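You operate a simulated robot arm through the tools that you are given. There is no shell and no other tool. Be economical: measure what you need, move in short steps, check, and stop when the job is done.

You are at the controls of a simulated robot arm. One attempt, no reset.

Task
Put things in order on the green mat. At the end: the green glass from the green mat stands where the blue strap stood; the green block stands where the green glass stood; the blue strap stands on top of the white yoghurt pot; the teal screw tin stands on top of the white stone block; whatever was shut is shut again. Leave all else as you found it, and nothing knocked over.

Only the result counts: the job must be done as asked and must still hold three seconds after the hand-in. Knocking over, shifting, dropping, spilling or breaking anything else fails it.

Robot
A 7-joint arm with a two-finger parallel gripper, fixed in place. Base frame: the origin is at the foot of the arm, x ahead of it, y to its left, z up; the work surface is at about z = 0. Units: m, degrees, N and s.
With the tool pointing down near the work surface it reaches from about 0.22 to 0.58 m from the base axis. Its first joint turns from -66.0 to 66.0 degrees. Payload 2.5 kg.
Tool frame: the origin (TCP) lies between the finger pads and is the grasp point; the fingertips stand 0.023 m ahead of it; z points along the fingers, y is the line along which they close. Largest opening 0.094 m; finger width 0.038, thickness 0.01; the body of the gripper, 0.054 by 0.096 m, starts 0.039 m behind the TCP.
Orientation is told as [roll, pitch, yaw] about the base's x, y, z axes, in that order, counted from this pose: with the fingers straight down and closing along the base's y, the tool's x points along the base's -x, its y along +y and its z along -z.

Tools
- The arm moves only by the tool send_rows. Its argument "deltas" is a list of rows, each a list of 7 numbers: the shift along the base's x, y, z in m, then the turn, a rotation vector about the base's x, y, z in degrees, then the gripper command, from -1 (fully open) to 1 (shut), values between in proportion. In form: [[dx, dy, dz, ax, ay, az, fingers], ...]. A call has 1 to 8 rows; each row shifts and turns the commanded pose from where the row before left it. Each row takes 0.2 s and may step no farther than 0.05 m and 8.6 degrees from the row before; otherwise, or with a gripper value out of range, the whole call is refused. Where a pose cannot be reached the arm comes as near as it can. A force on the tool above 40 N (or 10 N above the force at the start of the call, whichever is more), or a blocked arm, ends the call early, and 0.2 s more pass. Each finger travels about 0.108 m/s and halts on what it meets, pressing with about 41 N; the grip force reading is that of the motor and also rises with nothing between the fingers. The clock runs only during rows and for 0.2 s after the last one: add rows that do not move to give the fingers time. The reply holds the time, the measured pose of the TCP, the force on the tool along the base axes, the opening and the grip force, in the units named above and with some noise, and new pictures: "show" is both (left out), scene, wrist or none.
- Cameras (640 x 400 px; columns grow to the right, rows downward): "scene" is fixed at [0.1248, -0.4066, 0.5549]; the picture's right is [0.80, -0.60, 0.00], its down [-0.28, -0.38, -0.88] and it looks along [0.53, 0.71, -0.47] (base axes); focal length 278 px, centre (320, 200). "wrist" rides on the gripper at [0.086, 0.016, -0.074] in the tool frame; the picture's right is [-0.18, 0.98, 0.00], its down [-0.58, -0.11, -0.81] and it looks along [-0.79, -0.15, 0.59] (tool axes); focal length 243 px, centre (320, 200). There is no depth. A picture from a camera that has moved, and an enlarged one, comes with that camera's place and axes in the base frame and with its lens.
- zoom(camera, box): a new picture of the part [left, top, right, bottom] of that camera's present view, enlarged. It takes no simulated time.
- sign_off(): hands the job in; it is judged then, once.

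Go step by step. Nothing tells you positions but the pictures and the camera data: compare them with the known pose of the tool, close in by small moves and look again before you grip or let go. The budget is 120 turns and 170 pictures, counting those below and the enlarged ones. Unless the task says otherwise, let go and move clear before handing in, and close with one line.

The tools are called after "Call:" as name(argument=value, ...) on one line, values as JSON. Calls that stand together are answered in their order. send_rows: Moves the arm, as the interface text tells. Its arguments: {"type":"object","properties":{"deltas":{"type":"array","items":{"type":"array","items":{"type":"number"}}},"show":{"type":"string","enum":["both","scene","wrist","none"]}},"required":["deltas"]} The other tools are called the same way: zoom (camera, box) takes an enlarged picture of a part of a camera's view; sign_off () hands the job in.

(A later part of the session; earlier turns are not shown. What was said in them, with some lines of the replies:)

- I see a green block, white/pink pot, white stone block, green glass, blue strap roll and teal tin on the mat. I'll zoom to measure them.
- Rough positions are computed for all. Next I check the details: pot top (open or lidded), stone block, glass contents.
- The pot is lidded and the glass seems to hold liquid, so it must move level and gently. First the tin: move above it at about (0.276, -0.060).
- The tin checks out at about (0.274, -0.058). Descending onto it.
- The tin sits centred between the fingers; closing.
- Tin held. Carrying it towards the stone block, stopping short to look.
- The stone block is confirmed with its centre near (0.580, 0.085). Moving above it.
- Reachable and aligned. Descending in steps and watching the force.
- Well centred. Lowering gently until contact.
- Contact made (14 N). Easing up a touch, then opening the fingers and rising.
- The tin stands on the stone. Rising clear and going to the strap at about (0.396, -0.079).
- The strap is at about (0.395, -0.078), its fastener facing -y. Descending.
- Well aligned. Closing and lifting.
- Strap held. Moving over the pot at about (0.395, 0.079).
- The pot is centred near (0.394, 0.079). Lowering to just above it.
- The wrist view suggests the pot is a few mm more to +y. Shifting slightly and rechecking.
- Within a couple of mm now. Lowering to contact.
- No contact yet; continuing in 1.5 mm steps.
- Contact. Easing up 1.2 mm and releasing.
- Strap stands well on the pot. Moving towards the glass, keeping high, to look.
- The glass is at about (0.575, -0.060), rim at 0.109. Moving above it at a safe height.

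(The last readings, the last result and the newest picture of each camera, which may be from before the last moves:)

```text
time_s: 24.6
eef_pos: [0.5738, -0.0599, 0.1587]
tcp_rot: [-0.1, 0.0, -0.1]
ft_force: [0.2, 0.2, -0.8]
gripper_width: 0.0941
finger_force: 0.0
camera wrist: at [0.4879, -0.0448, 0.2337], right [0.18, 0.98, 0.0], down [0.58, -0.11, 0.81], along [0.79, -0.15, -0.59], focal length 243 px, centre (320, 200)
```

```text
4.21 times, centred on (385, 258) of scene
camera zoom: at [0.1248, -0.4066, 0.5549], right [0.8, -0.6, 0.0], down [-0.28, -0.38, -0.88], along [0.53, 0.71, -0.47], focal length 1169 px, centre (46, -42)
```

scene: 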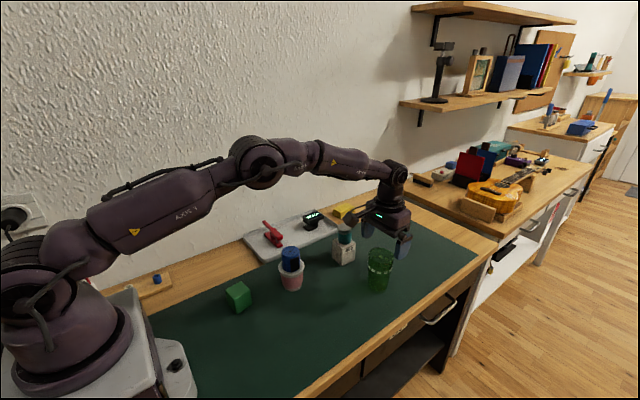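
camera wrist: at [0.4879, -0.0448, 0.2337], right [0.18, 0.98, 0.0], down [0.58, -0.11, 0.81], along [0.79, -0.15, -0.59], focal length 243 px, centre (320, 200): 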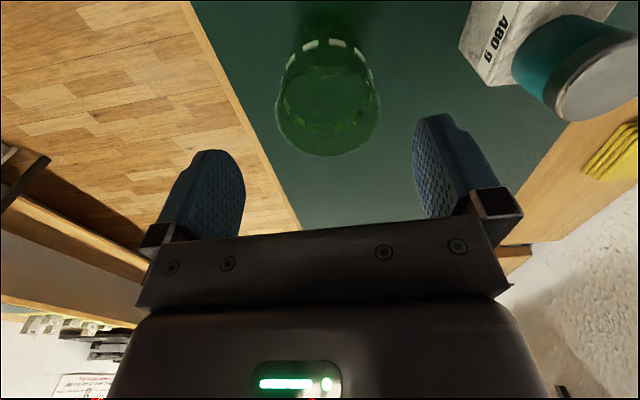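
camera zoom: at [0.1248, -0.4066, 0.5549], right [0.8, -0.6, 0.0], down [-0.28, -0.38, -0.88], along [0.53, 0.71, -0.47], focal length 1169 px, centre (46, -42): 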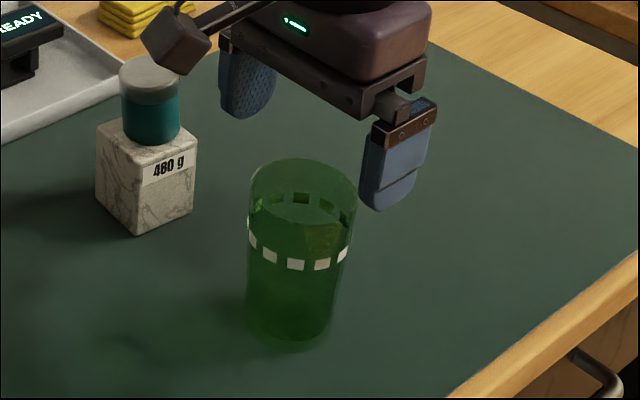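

Glass is about 3–5 mm to +y of my line. Correcting and lowering partway with fingers straddling the rim.

Call:
send_rows(deltas=[[0, 0.003, -0.02, 0, 0, 0, -1], [0, 0, -0.02, 0, 0, 0, -1], [0, 0, -0.018, 0, 0, 0, -1], [0, 0, 0, 0, 0, 0, -1]])

Call:
zoom(camera="wrist", box=[150, 0, 500, 240])

Call:
zoom(camera="scene", box=[340, 210, 430, 305])

```text
time_s: 25.6
eef_pos: [0.5737, -0.0566, 0.1005]
tcp_rot: [0.1, 0.0, 0.0]
ft_force: [-0.5, -0.6, -0.7]
gripper_width: 0.0945
finger_force: 0.0
camera wrist: at [0.4874, -0.0412, 0.1759], right [0.18, 0.98, 0.0], down [0.58, -0.11, 0.81], along [0.79, -0.15, -0.59], focal length 243 px, centre (320, 200)
```

scene: 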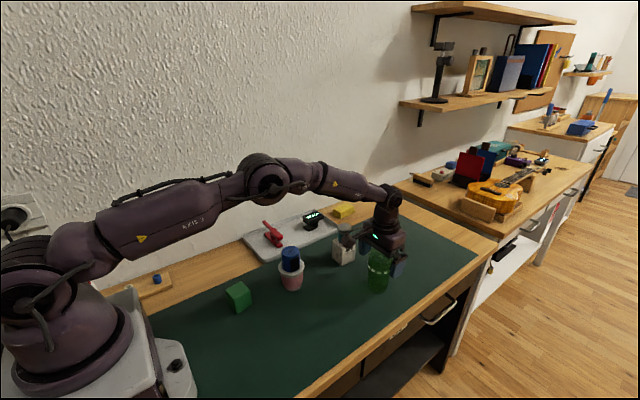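
wrist: 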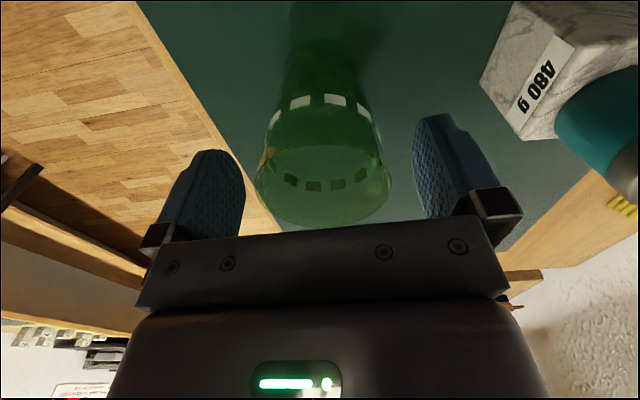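

```text
1.67 times, centred on (325, 120) of wrist
camera zoom: at [0.4874, -0.0412, 0.1759], right [0.18, 0.98, 0.0], down [0.58, -0.11, 0.81], along [0.79, -0.15, -0.59], focal length 404 px, centre (312, 333)
```

zoom: 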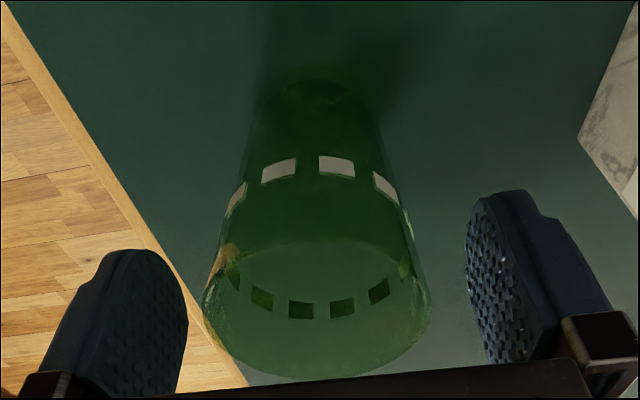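

```text
4.21 times, centred on (385, 258) of scene
camera zoom: at [0.1248, -0.4066, 0.5549], right [0.8, -0.6, 0.0], down [-0.28, -0.38, -0.88], along [0.53, 0.71, -0.47], focal length 1169 px, centre (46, -42)
```

zoom: 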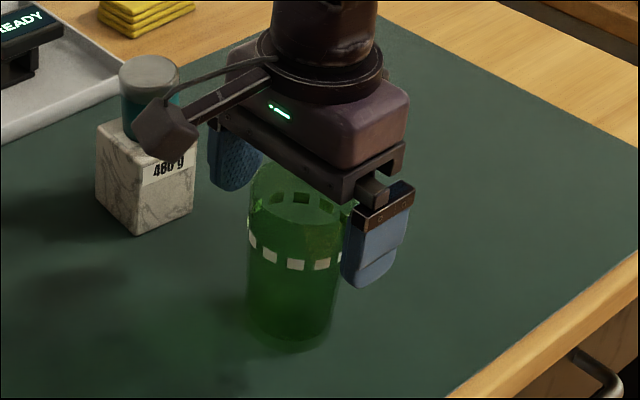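

Nearly centred. Nudging +1.5 mm y and lowering to grasp height 0.076.

Call:
send_rows(deltas=[[0.001, 0.0015, -0.012, 0, 0, 0, -1], [0, 0, -0.012, 0, 0, 0, -1], [0, 0, 0, 0, 0, 0, -1]])

Call:
zoom(camera="scene", box=[340, 220, 430, 305])

```text
time_s: 26.4
eef_pos: [0.5762, -0.0551, 0.0757]
tcp_rot: [0.0, 0.0, 0.0]
ft_force: [0.4, 0.4, 0.1]
gripper_width: 0.0941
finger_force: 0.1
camera wrist: at [0.4891, -0.0394, 0.1519], right [0.18, 0.98, 0.0], down [0.58, -0.11, 0.81], along [0.79, -0.15, -0.59], focal length 243 px, centre (320, 200)
```

scene: 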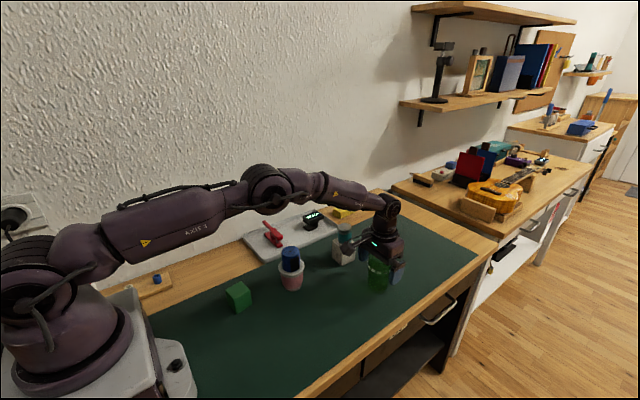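
wrist: 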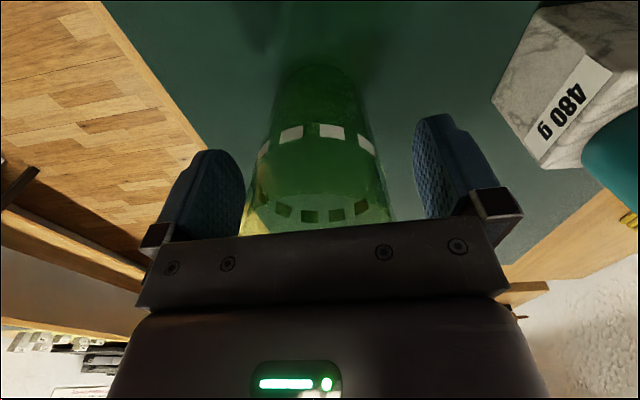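

```text
4.71 times, centred on (385, 262) of scene
camera zoom: at [0.1248, -0.4066, 0.5549], right [0.8, -0.6, 0.0], down [-0.28, -0.38, -0.88], along [0.53, 0.71, -0.47], focal length 1307 px, centre (14, -94)
```

zoom: 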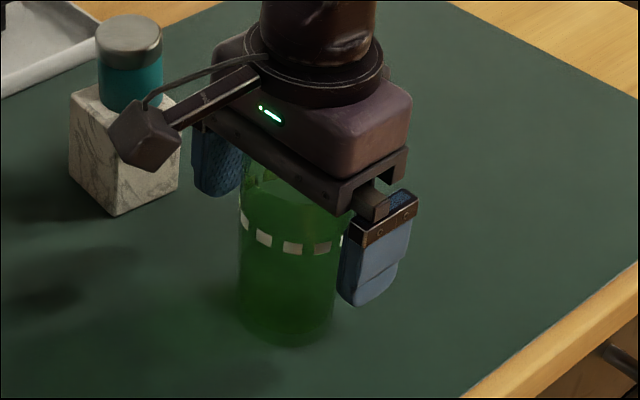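

Centred. Closing gradually to see where it meets the glass, keeping the grip gentle.

Call:
send_rows(deltas=[[0, 0, 0, 0, 0, 0, -0.6], [0, 0, 0, 0, 0, 0, -0.4], [0, 0, 0, 0, 0, 0, -0.3], [0, 0, 0, 0, 0, 0, -0.25], [0, 0, 0, 0, 0, 0, -0.25]], show="wrist")

```text
time_s: 27.6
eef_pos: [0.5759, -0.0554, 0.0768]
tcp_rot: [0.0, 0.0, 0.0]
ft_force: [-0.6, -1.0, 1.8]
gripper_width: 0.0623
finger_force: 41.1
camera wrist: at [0.489, -0.0396, 0.1521], right [0.18, 0.98, 0.0], down [0.58, -0.11, 0.81], along [0.79, -0.15, -0.59], focal length 243 px, centre (320, 200)
```

wrist: 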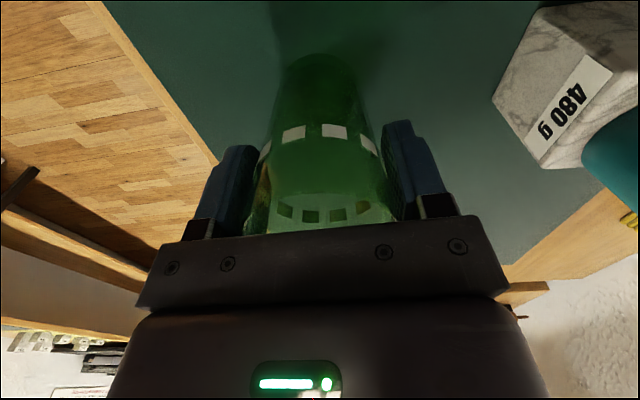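

Glass held at 0.062 wide. Lifting slowly a little.

Call:
send_rows(deltas=[[0, 0, 0.004, 0, 0, 0, -0.25], [0, 0, 0.008, 0, 0, 0, -0.25], [0, 0, 0.01, 0, 0, 0, -0.25], [0, 0, 0.006, 0, 0, 0, -0.25], [0, 0, 0.002, 0, 0, 0, -0.25], [0, 0, 0, 0, 0, 0, -0.25]])

Call:
zoom(camera="scene", box=[340, 210, 430, 305])

```text
time_s: 29.0
eef_pos: [0.5748, -0.0546, 0.107]
tcp_rot: [0.0, 0.0, 0.1]
ft_force: [0.7, 0.5, -1.8]
gripper_width: 0.0623
finger_force: 41.3
camera wrist: at [0.4887, -0.0397, 0.1822], right [0.18, 0.98, 0.0], down [0.58, -0.11, 0.81], along [0.79, -0.15, -0.59], focal length 243 px, centre (320, 200)
```

scene: 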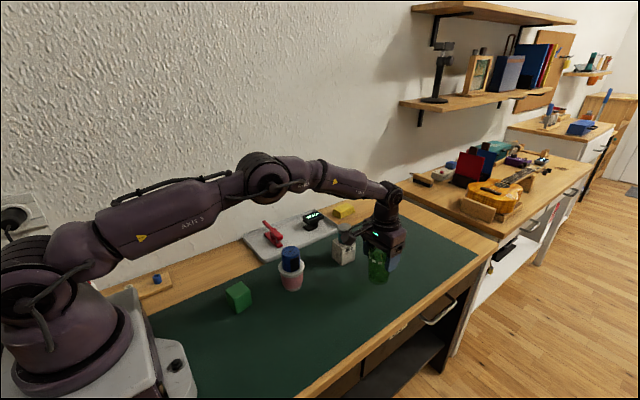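
wrist: 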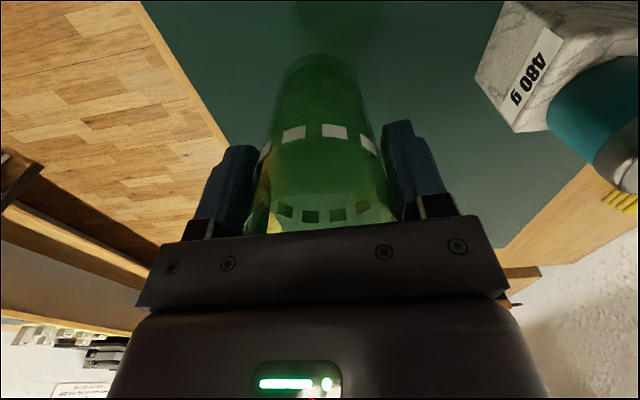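

```text
4.21 times, centred on (385, 258) of scene
camera zoom: at [0.1248, -0.4066, 0.5549], right [0.8, -0.6, 0.0], down [-0.28, -0.38, -0.88], along [0.53, 0.71, -0.47], focal length 1169 px, centre (46, -42)
```

zoom: 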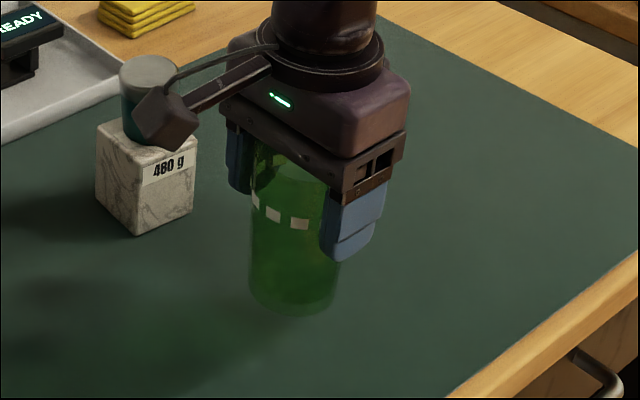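

Lifted level. Translating gently to the strap's old spot (0.395, -0.078).

Call:
send_rows(deltas=[[-0.008, -0.001, 0, 0, 0, 0, -0.25], [-0.018, -0.0023, 0, 0, 0, 0, -0.25], [-0.028, -0.0035, 0, 0, 0, 0, -0.25], [-0.032, -0.004, 0, 0, 0, 0, -0.25], [-0.032, -0.004, 0, 0, 0, 0, -0.25], [-0.028, -0.0037, 0, 0, 0, 0, -0.25], [-0.02, -0.0025, 0, 0, 0, 0, -0.25], [-0.014, -0.002, 0, 0, 0, 0, -0.25]])

Call:
zoom(camera="scene", box=[280, 250, 380, 350])

```text
time_s: 30.8
eef_pos: [0.3948, -0.0777, 0.1079]
tcp_rot: [0.0, 0.0, 0.0]
ft_force: [0.2, 0.7, -2.2]
gripper_width: 0.0623
finger_force: 41.6
camera wrist: at [0.309, -0.0623, 0.1822], right [0.18, 0.98, 0.0], down [0.58, -0.11, 0.81], along [0.79, -0.15, -0.59], focal length 243 px, centre (320, 200)
```

scene: 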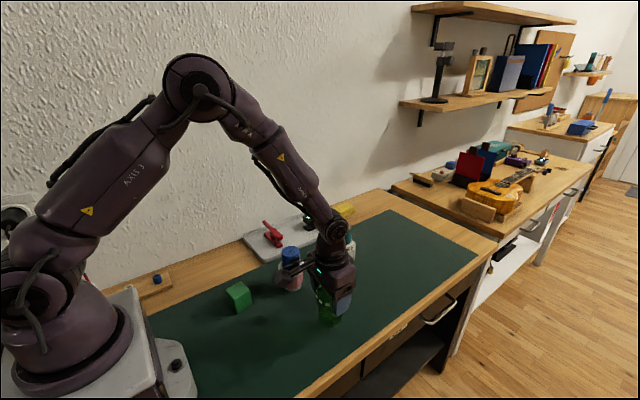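
wrist: 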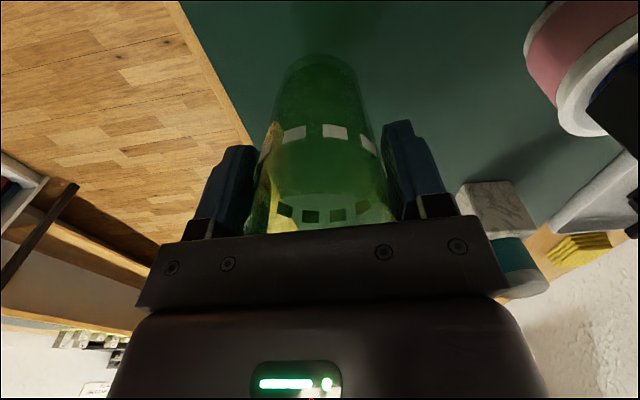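

```text
4.00 times, centred on (330, 300) of scene
camera zoom: at [0.1248, -0.4066, 0.5549], right [0.8, -0.6, 0.0], down [-0.28, -0.38, -0.88], along [0.53, 0.71, -0.47], focal length 1111 px, centre (280, -200)
```

zoom: 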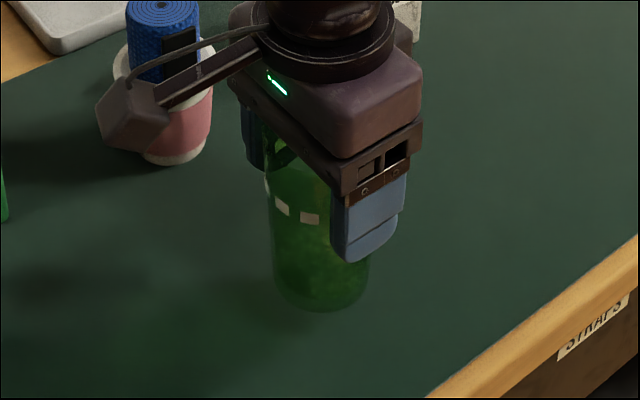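

Over the spot and level. Lowering gently to the mat.

Call:
send_rows(deltas=[[0, 0, -0.006, 0, 0, 0, -0.25], [0, 0, -0.01, 0, 0, 0, -0.25], [0, 0, -0.008, 0, 0, 0, -0.25], [0, 0, -0.004, 0, 0, 0, -0.25], [0, 0, -0.002, 0, 0, 0, -0.25], [0, 0, -0.001, 0, 0, 0, -0.25], [0, 0, 0, 0, 0, 0, -0.25]])

Call:
zoom(camera="scene", box=[280, 250, 380, 350])

```text
time_s: 32.4
eef_pos: [0.395, -0.0785, 0.0773]
tcp_rot: [0.0, 0.1, 0.0]
ft_force: [-8.4, -0.9, 20.3]
gripper_width: 0.0619
finger_force: 41.0
camera wrist: at [0.3091, -0.0624, 0.1517], right [0.18, 0.98, 0.0], down [0.58, -0.11, 0.81], along [0.79, -0.15, -0.59], focal length 243 px, centre (320, 200)
```

scene: 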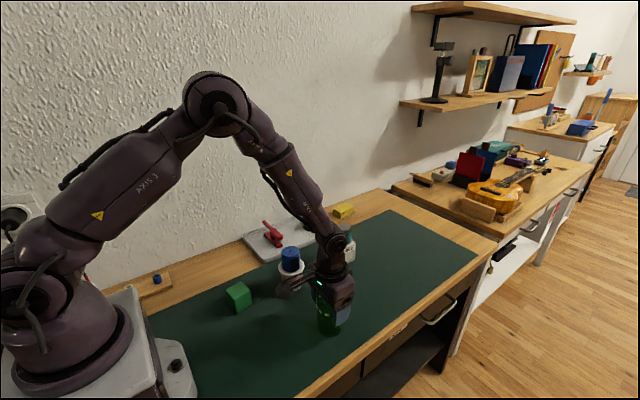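
wrist: 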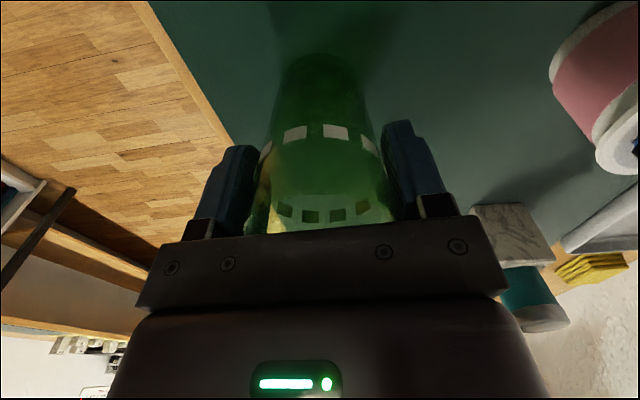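

```text
4.00 times, centred on (330, 300) of scene
camera zoom: at [0.1247, -0.4066, 0.555], right [0.8, -0.6, 0.0], down [-0.28, -0.38, -0.88], along [0.53, 0.71, -0.47], focal length 1111 px, centre (280, -200)
```

zoom: 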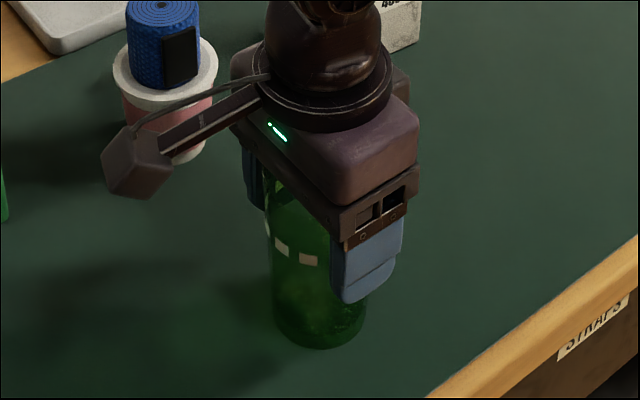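

On the mat with 20 N; easing up before opening.

Call:
send_rows(deltas=[[0, 0, 0.001, 0, 0, 0, -0.25], [0, 0, 0.0005, 0, 0, 0, -0.25], [0, 0, 0, 0, 0, 0, -0.25]], show="none")

```text
time_s: 33.2
eef_pos: [0.3949, -0.0781, 0.0772]
tcp_rot: [0.0, 0.0, 0.0]
ft_force: [-0.2, 0.4, -1.7]
gripper_width: 0.0622
finger_force: 41.2
```

Call:
send_rows(deltas=[[0, 0, -0.0004, 0, 0, 0, -0.25], [0, 0, 0, 0, 0, 0, -0.35], [0, 0, 0, 0, 0, 0, -0.5], [0, 0, 0, 0, 0, 0, -0.8], [0, 0, 0, 0, 0, 0, -1], [0, 0, 0, 0, 0, 0, -1]])

Call:
zoom(camera="scene", box=[280, 250, 380, 350])

```text
time_s: 34.6
eef_pos: [0.396, -0.0775, 0.0774]
tcp_rot: [0.0, 0.0, 0.0]
ft_force: [0.2, -1.0, 0.4]
gripper_width: 0.0939
finger_force: 0.0
camera wrist: at [0.3088, -0.0622, 0.1526], right [0.18, 0.98, 0.0], down [0.58, -0.11, 0.81], along [0.79, -0.15, -0.59], focal length 243 px, centre (320, 200)
```

scene: 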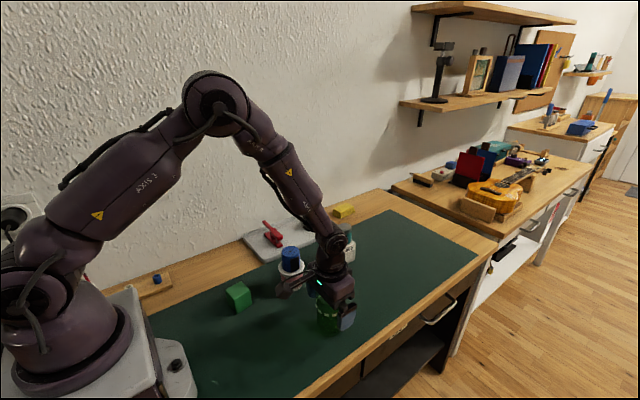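
wrist: 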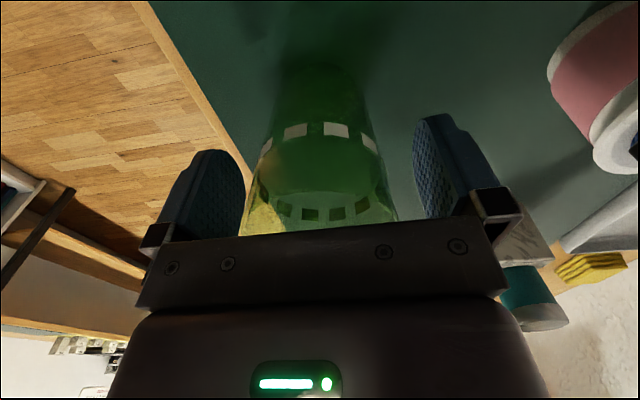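

```text
4.00 times, centred on (330, 300) of scene
camera zoom: at [0.1248, -0.4066, 0.5549], right [0.8, -0.6, 0.0], down [-0.28, -0.38, -0.88], along [0.53, 0.71, -0.47], focal length 1111 px, centre (280, -200)
```

zoom: 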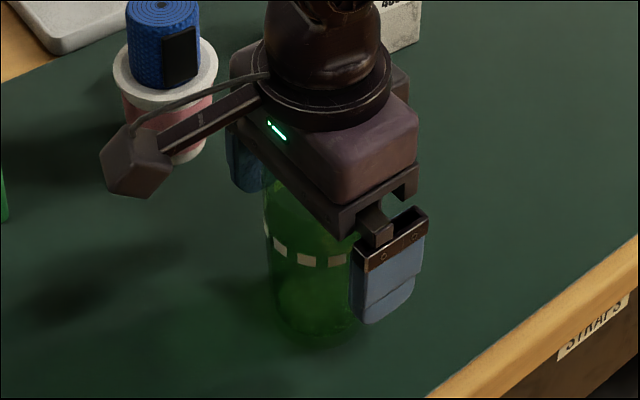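

Glass stands. Rising straight up and heading back toward the green block, at height.

Call:
send_rows(deltas=[[0, 0, 0.02, 0, 0, 0, -1], [0, 0, 0.045, 0, 0, 0, -1], [0, 0, 0.045, 0, 0, 0, -1], [-0.02, 0.03, 0, 0, 0, 0, -1], [-0.034, 0.034, 0, 0, 0, 0, -1], [-0.034, 0.034, 0, 0, 0, 0, -1], [-0.03, 0.036, 0, 0, 0, 0, -1], [-0.017, 0.046, 0, 0, 0, 0, -1]])

Call:
zoom(camera="scene", box=[260, 240, 400, 350])

Call:
zoom(camera="wrist", box=[220, 0, 440, 240])

```text
time_s: 36.4
eef_pos: [0.2608, 0.1029, 0.1894]
tcp_rot: [-0.1, 0.0, 0.1]
ft_force: [0.2, 0.6, 1.0]
gripper_width: 0.094
finger_force: 0.0
camera wrist: at [0.174, 0.119, 0.2636], right [0.18, 0.98, 0.0], down [0.58, -0.11, 0.81], along [0.79, -0.15, -0.59], focal length 243 px, centre (320, 200)
```

scene: 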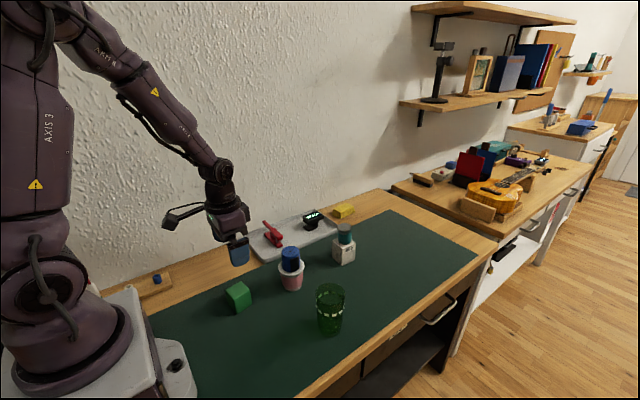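
wrist: 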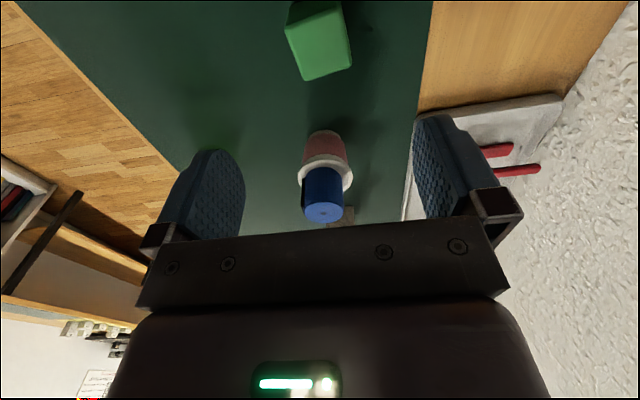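

```text
3.64 times, centred on (330, 295) of scene
camera zoom: at [0.1247, -0.4066, 0.5549], right [0.8, -0.6, 0.0], down [-0.28, -0.38, -0.88], along [0.53, 0.71, -0.47], focal length 1010 px, centre (284, -146)
```

zoom: 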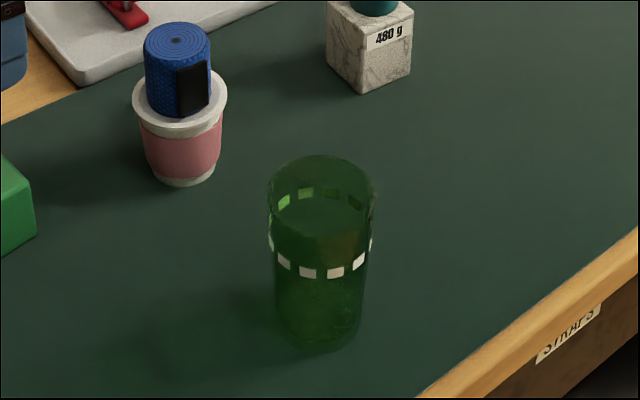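

```text
1.67 times, centred on (330, 120) of wrist
camera zoom: at [0.174, 0.119, 0.2636], right [0.18, 0.98, 0.0], down [0.58, -0.11, 0.81], along [0.79, -0.15, -0.59], focal length 404 px, centre (303, 333)
```

zoom: 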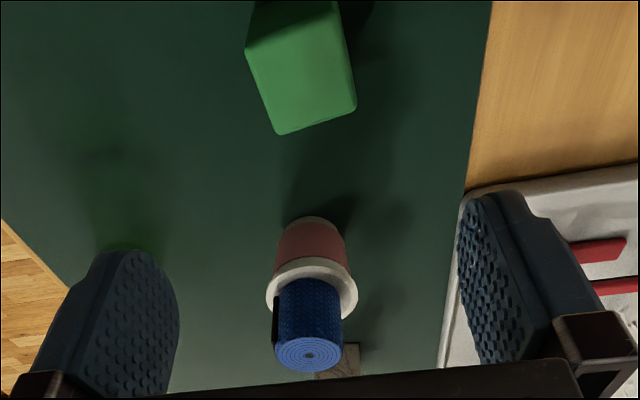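

The glass is where the strap was, within ~2 mm; its old spot works out to about (0.577, -0.056). The green block is at (0.259, 0.104) with yaw near +10°. Turning the tool and descending partway.

Call:
send_rows(deltas=[[-0.001, 0.001, -0.03, 0, 0, 5.5, -1], [0, 0, -0.04, 0, 0, 5.5, -1], [0, 0, -0.03, 0, 0, 0, -1], [0, 0, 0, 0, 0, 0, -1]])

Call:
zoom(camera="wrist", box=[150, 0, 500, 240])

```text
time_s: 37.4
eef_pos: [0.26, 0.1033, 0.088]
tcp_rot: [0.0, 0.1, 11.0]
ft_force: [0.4, -0.8, 0.1]
gripper_width: 0.094
finger_force: 0.0
camera wrist: at [0.1716, 0.1019, 0.1631], right [-0.01, 1.0, 0.0], down [0.59, 0.0, 0.81], along [0.81, 0.01, -0.59], focal length 243 px, centre (320, 200)
```

scene: 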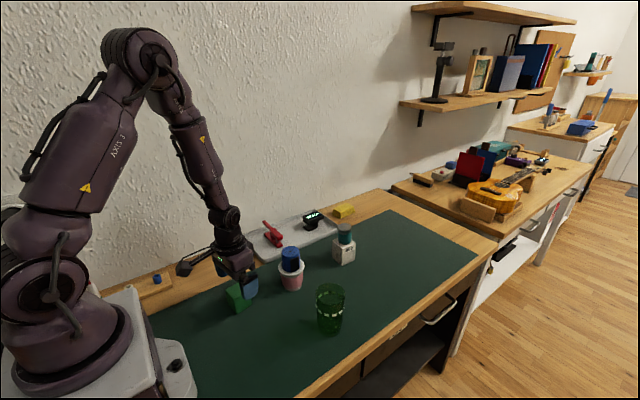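
wrist: 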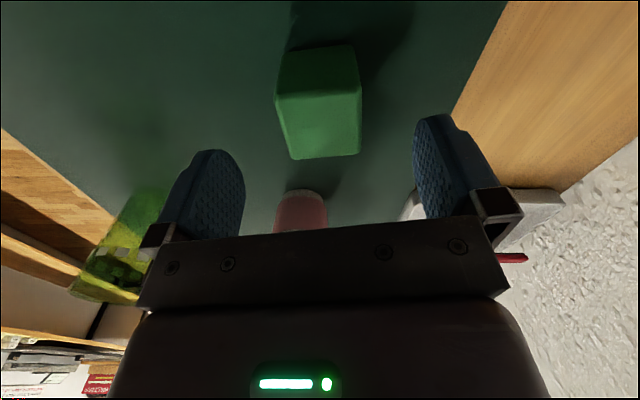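

```text
1.67 times, centred on (325, 120) of wrist
camera zoom: at [0.1716, 0.1019, 0.1631], right [-0.01, 1.0, 0.0], down [0.59, 0.0, 0.81], along [0.81, 0.01, -0.59], focal length 404 px, centre (312, 333)
```

zoom: 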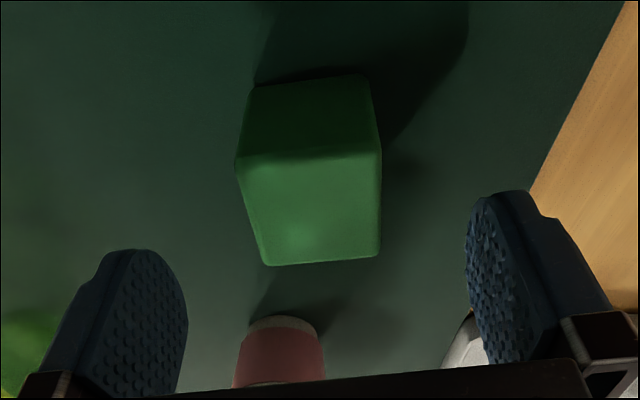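

The block's yaw is about 8°, centre (0.264, 0.104), with ~44 mm sides. Correcting and lowering.

Call:
send_rows(deltas=[[0.004, 0.001, -0.02, 0, 0, -3, -1], [0, 0, -0.02, 0, 0, 0, -1], [0, 0, -0.018, 0, 0, 0, -1], [0, 0, 0, 0, 0, 0, -1]])

Call:
zoom(camera="wrist", box=[150, 0, 500, 240])

```text
time_s: 38.4
eef_pos: [0.2629, 0.1043, 0.0304]
tcp_rot: [0.1, 0.0, 8.0]
ft_force: [-0.4, -0.1, 1.2]
gripper_width: 0.0939
finger_force: 0.0
camera wrist: at [0.1754, 0.1068, 0.1045], right [0.05, 1.0, 0.0], down [0.59, -0.03, 0.81], along [0.81, -0.04, -0.59], focal length 243 px, centre (320, 200)
```

scene: 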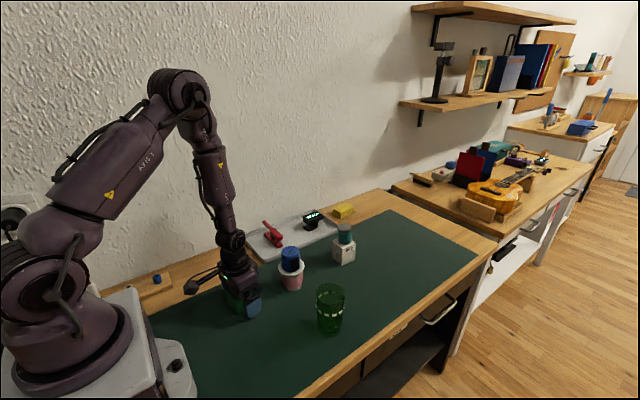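
wrist: 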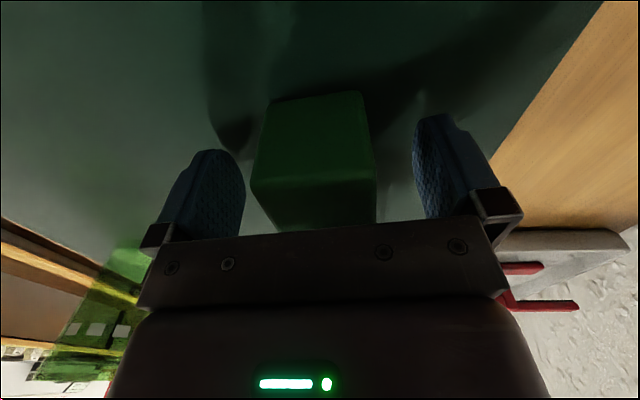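

```text
1.67 times, centred on (325, 120) of wrist
camera zoom: at [0.1754, 0.1068, 0.1045], right [0.05, 1.0, 0.0], down [0.59, -0.03, 0.81], along [0.81, -0.04, -0.59], focal length 404 px, centre (312, 333)
```

zoom: 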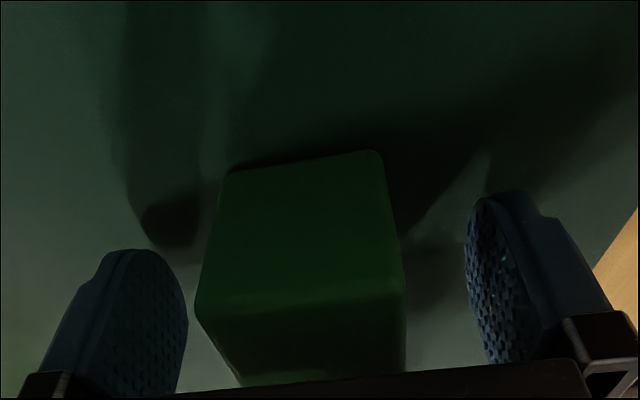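

Block is between the fingers. Closing and lifting.

Call:
send_rows(deltas=[[0, -0.001, 0, 0, 0, 0, -0.3], [0, 0, 0, 0, 0, 0, 0.2], [0, 0, 0, 0, 0, 0, 0.6], [0, 0, 0, 0, 0, 0, 0.6], [0, 0, 0.02, 0, 0, 0, 0.6], [0, 0, 0.04, 0, 0, 0, 0.6], [0, 0, 0.04, 0, 0, 0, 0.6], [0, 0, 0.04, 0, 0, 0, 0.6]])

Call:
zoom(camera="wrist", box=[150, 0, 500, 240])

```text
time_s: 40.2
eef_pos: [0.2613, 0.1039, 0.1709]
tcp_rot: [0.0, 0.1, 8.0]
ft_force: [0.5, 0.1, -0.9]
gripper_width: 0.0442
finger_force: 41.6
camera wrist: at [0.1747, 0.1072, 0.2452], right [0.05, 1.0, 0.0], down [0.59, -0.03, 0.81], along [0.8, -0.04, -0.59], focal length 243 px, centre (320, 200)
```

scene: 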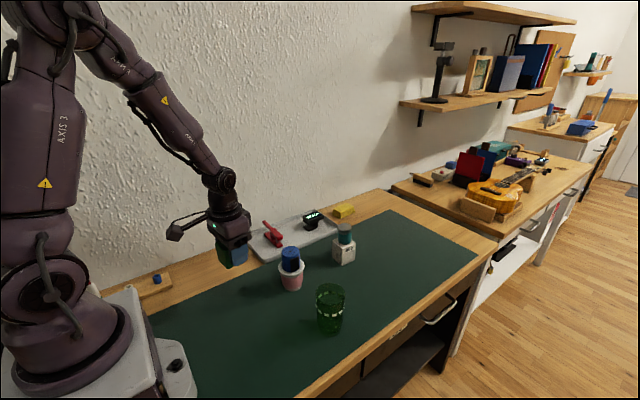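
wrist: 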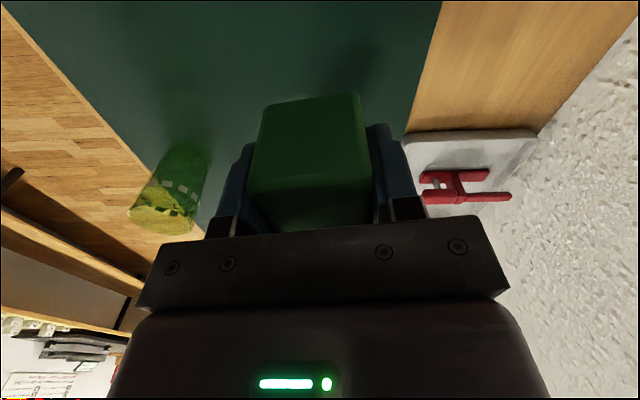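

```text
1.67 times, centred on (325, 120) of wrist
camera zoom: at [0.1747, 0.1072, 0.2452], right [0.05, 1.0, 0.0], down [0.59, -0.03, 0.81], along [0.8, -0.04, -0.59], focal length 404 px, centre (312, 333)
```

zoom: 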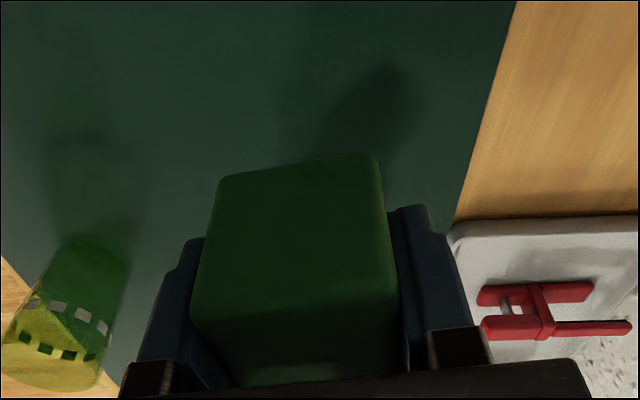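

Block held, centred on the TCP. Carrying it high to the glass's old spot (0.577, -0.056).

Call:
send_rows(deltas=[[0.0395, -0.0199, 0.012, 0, 0, 0, 0.6], [0.0395, -0.0199, 0.01, 0, 0, 0, 0.6], [0.0395, -0.0199, 0, 0, 0, 0, 0.6], [0.0395, -0.0199, 0, 0, 0, 0, 0.6], [0.0395, -0.0199, 0, 0, 0, 0, 0.6], [0.0395, -0.0199, 0, 0, 0, 0, 0.6], [0.0395, -0.0199, -0.01, 0, 0, 0, 0.6], [0.0395, -0.0199, -0.01, 0, 0, 0, 0.6]])

```text
time_s: 42.0
eef_pos: [0.5777, -0.0565, 0.1709]
tcp_rot: [0.1, 0.2, 8.0]
ft_force: [-0.2, -0.3, -0.1]
gripper_width: 0.0443
finger_force: 41.5
camera wrist: at [0.4901, -0.0526, 0.2465], right [0.05, 1.0, 0.0], down [0.59, -0.03, 0.8], along [0.8, -0.04, -0.59], focal length 243 px, centre (320, 200)
```

scene: 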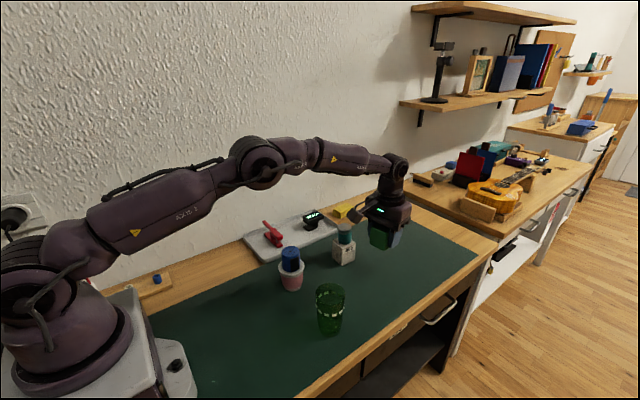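
wrist: 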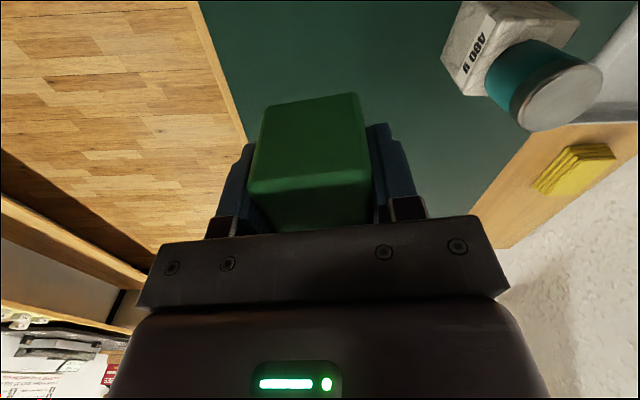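

Over the spot. Descending to just above the mat.

Call:
send_rows(deltas=[[0, 0.001, -0.04, 0, 0, 0, 0.6], [0, 0, -0.04, 0, 0, 0, 0.6], [0, 0, -0.035, 0, 0, 0, 0.6], [0, 0, -0.018, 0, 0, 0, 0.6], [0, 0, 0, 0, 0, 0, 0.6]])

Call:
zoom(camera="scene", box=[320, 210, 430, 305])

```text
time_s: 43.2
eef_pos: [0.5781, -0.0538, 0.0375]
tcp_rot: [0.0, 0.0, 8.0]
ft_force: [0.3, -0.6, -0.3]
gripper_width: 0.0443
finger_force: 41.5
camera wrist: at [0.4911, -0.0509, 0.1134], right [0.05, 1.0, 0.0], down [0.59, -0.03, 0.81], along [0.81, -0.04, -0.59], focal length 243 px, centre (320, 200)
```

scene: 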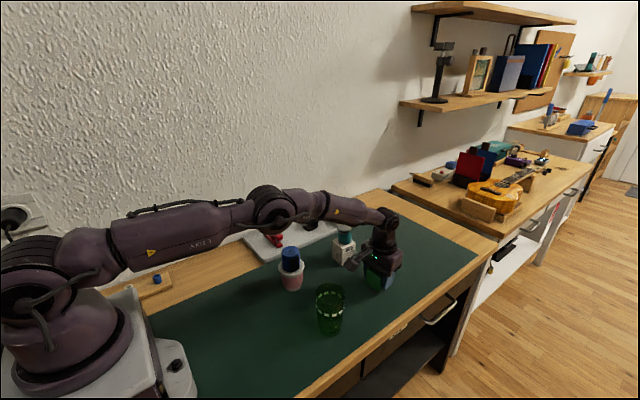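
wrist: 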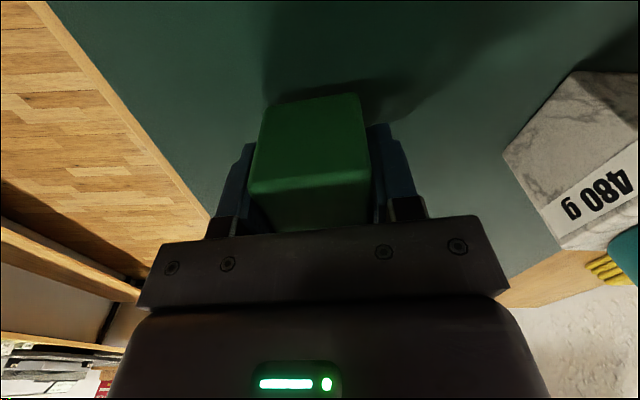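

```text
4.21 times, centred on (375, 258) of scene
camera zoom: at [0.1248, -0.4066, 0.5549], right [0.8, -0.6, 0.0], down [-0.28, -0.38, -0.88], along [0.53, 0.71, -0.47], focal length 1169 px, centre (88, -42)
```

zoom: 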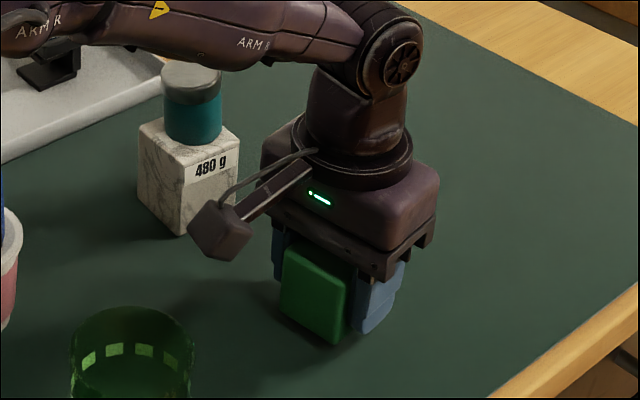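

Lowering the last millimetres.

Call:
send_rows(deltas=[[-0.001, -0.001, -0.004, 0, 0, 0, 0.6], [0, 0, -0.002, 0, 0, 0, 0.6], [0, 0, -0.001, 0, 0, 0, 0.6], [0, 0, 0, 0, 0, 0, 0.6]], show="none")

```text
time_s: 44.2
eef_pos: [0.5782, -0.0564, 0.0326]
tcp_rot: [0.0, -0.1, 8.1]
ft_force: [-0.8, 0.2, -1.1]
gripper_width: 0.0443
finger_force: 40.9
```

Call:
send_rows(deltas=[[0, 0, -0.001, 0, 0, 0, 0.6], [0, 0, -0.001, 0, 0, 0, 0.6], [0, 0, 0, 0, 0, 0, 0.6]], show="none")

```text
time_s: 45.0
eef_pos: [0.577, -0.0565, 0.0289]
tcp_rot: [0.0, 0.0, 8.0]
ft_force: [1.1, 0.3, 0.0]
gripper_width: 0.0442
finger_force: 40.7
```

Call:
send_rows(deltas=[[0, 0, -0.0007, 0, 0, 0, 0.6], [0, 0, 0, 0, 0, 0, 0.6]], show="none")

Call:
zoom(camera="scene", box=[350, 230, 420, 300])

```text
time_s: 45.6
eef_pos: [0.5779, -0.0562, 0.0296]
tcp_rot: [0.0, -0.1, 7.9]
ft_force: [-4.0, 0.2, 8.7]
gripper_width: 0.0447
finger_force: 40.9
```

```text
5.71 times, centred on (385, 265) of scene
camera zoom: at [0.1247, -0.4066, 0.555], right [0.8, -0.6, 0.0], down [-0.28, -0.38, -0.88], along [0.53, 0.71, -0.47], focal length 1587 px, centre (-51, -171)
```

zoom: 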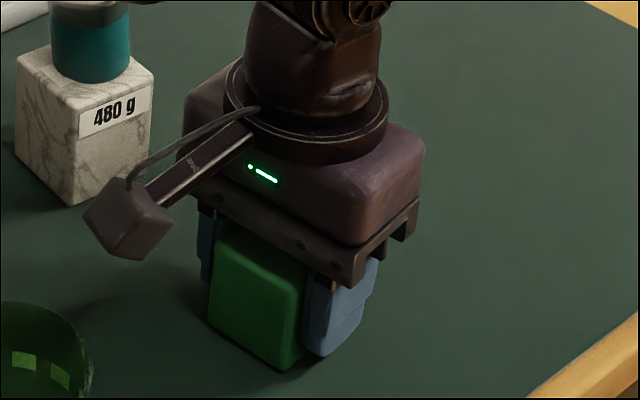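

Contact. Releasing and rising.

Call:
send_rows(deltas=[[0, 0, 0.0006, 0, 0, 0, 0.2], [0, 0, 0, 0, 0, 0, -0.3], [0, 0, 0, 0, 0, 0, -0.7], [0, 0, 0, 0, 0, 0, -0.7], [0, 0, 0.02, 0, 0, 0, -0.7], [0, 0, 0.045, 0, 0, 0, -0.7], [0, 0, 0.045, 0, 0, 0, -0.7], [0, 0, 0.045, 0, 0, 0, -0.7]], show="none")

Call:
send_rows(deltas=[[-0.04, 0.005, 0.025, 0, 0, 0, -1], [-0.045, 0.005, 0.02, 0, 0, 0, -1], [-0.04, 0.01, 0.025, 0, 0, 0, -1], [-0.02, 0.01, 0.025, 0, 0, 0, -1], [0, 0, 0.04, 0, 0, 0, -1]])

Call:
zoom(camera="scene", box=[260, 210, 420, 350])

```text
time_s: 47.4
eef_pos: [0.5775, -0.0547, 0.184]
tcp_rot: [-0.1, 0.0, 8.0]
ft_force: [0.1, 0.1, -0.7]
gripper_width: 0.0803
finger_force: 0.0
```

```text
time_s: 48.6
eef_pos: [0.4323, -0.0271, 0.3201]
tcp_rot: [0.0, -0.1, 8.0]
ft_force: [0.7, -0.2, 0.3]
gripper_width: 0.094
finger_force: 0.0
camera wrist: at [0.3451, -0.0233, 0.3943], right [0.05, 1.0, 0.0], down [0.59, -0.03, 0.81], along [0.81, -0.04, -0.59], focal length 243 px, centre (320, 200)
```

scene: 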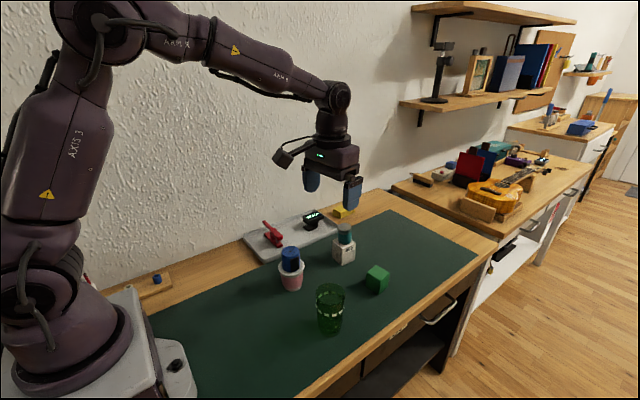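
wrist: 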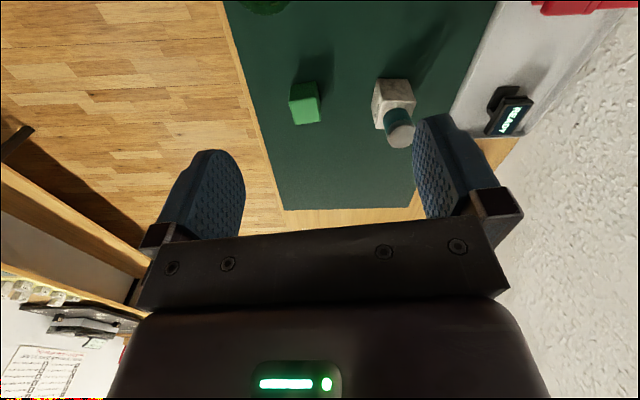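

```text
2.86 times, centred on (340, 280) of scene
camera zoom: at [0.1247, -0.4066, 0.5549], right [0.8, -0.6, 0.0], down [-0.28, -0.38, -0.88], along [0.53, 0.71, -0.47], focal length 794 px, centre (263, -29)
```

zoom: 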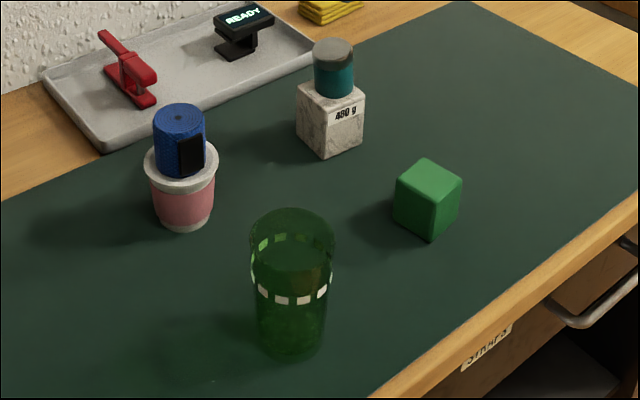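

Everything is standing in its place: tin on the stone, strap on the pot, glass at the strap's old spot, block at the glass's old spot. The drawers were not touched and the arm is clear, so I'm handing in.

Call:
sign_off()

```text
The job is handed in.
```

I've handed the job in with all four moves done: the tin on the stone block, the strap on the yoghurt pot, the glass where the strap was and the green block where the glass was, each within a few millimetres by the camera pictures. Nothing shut was opened, nothing was knocked over, and the arm is clear.
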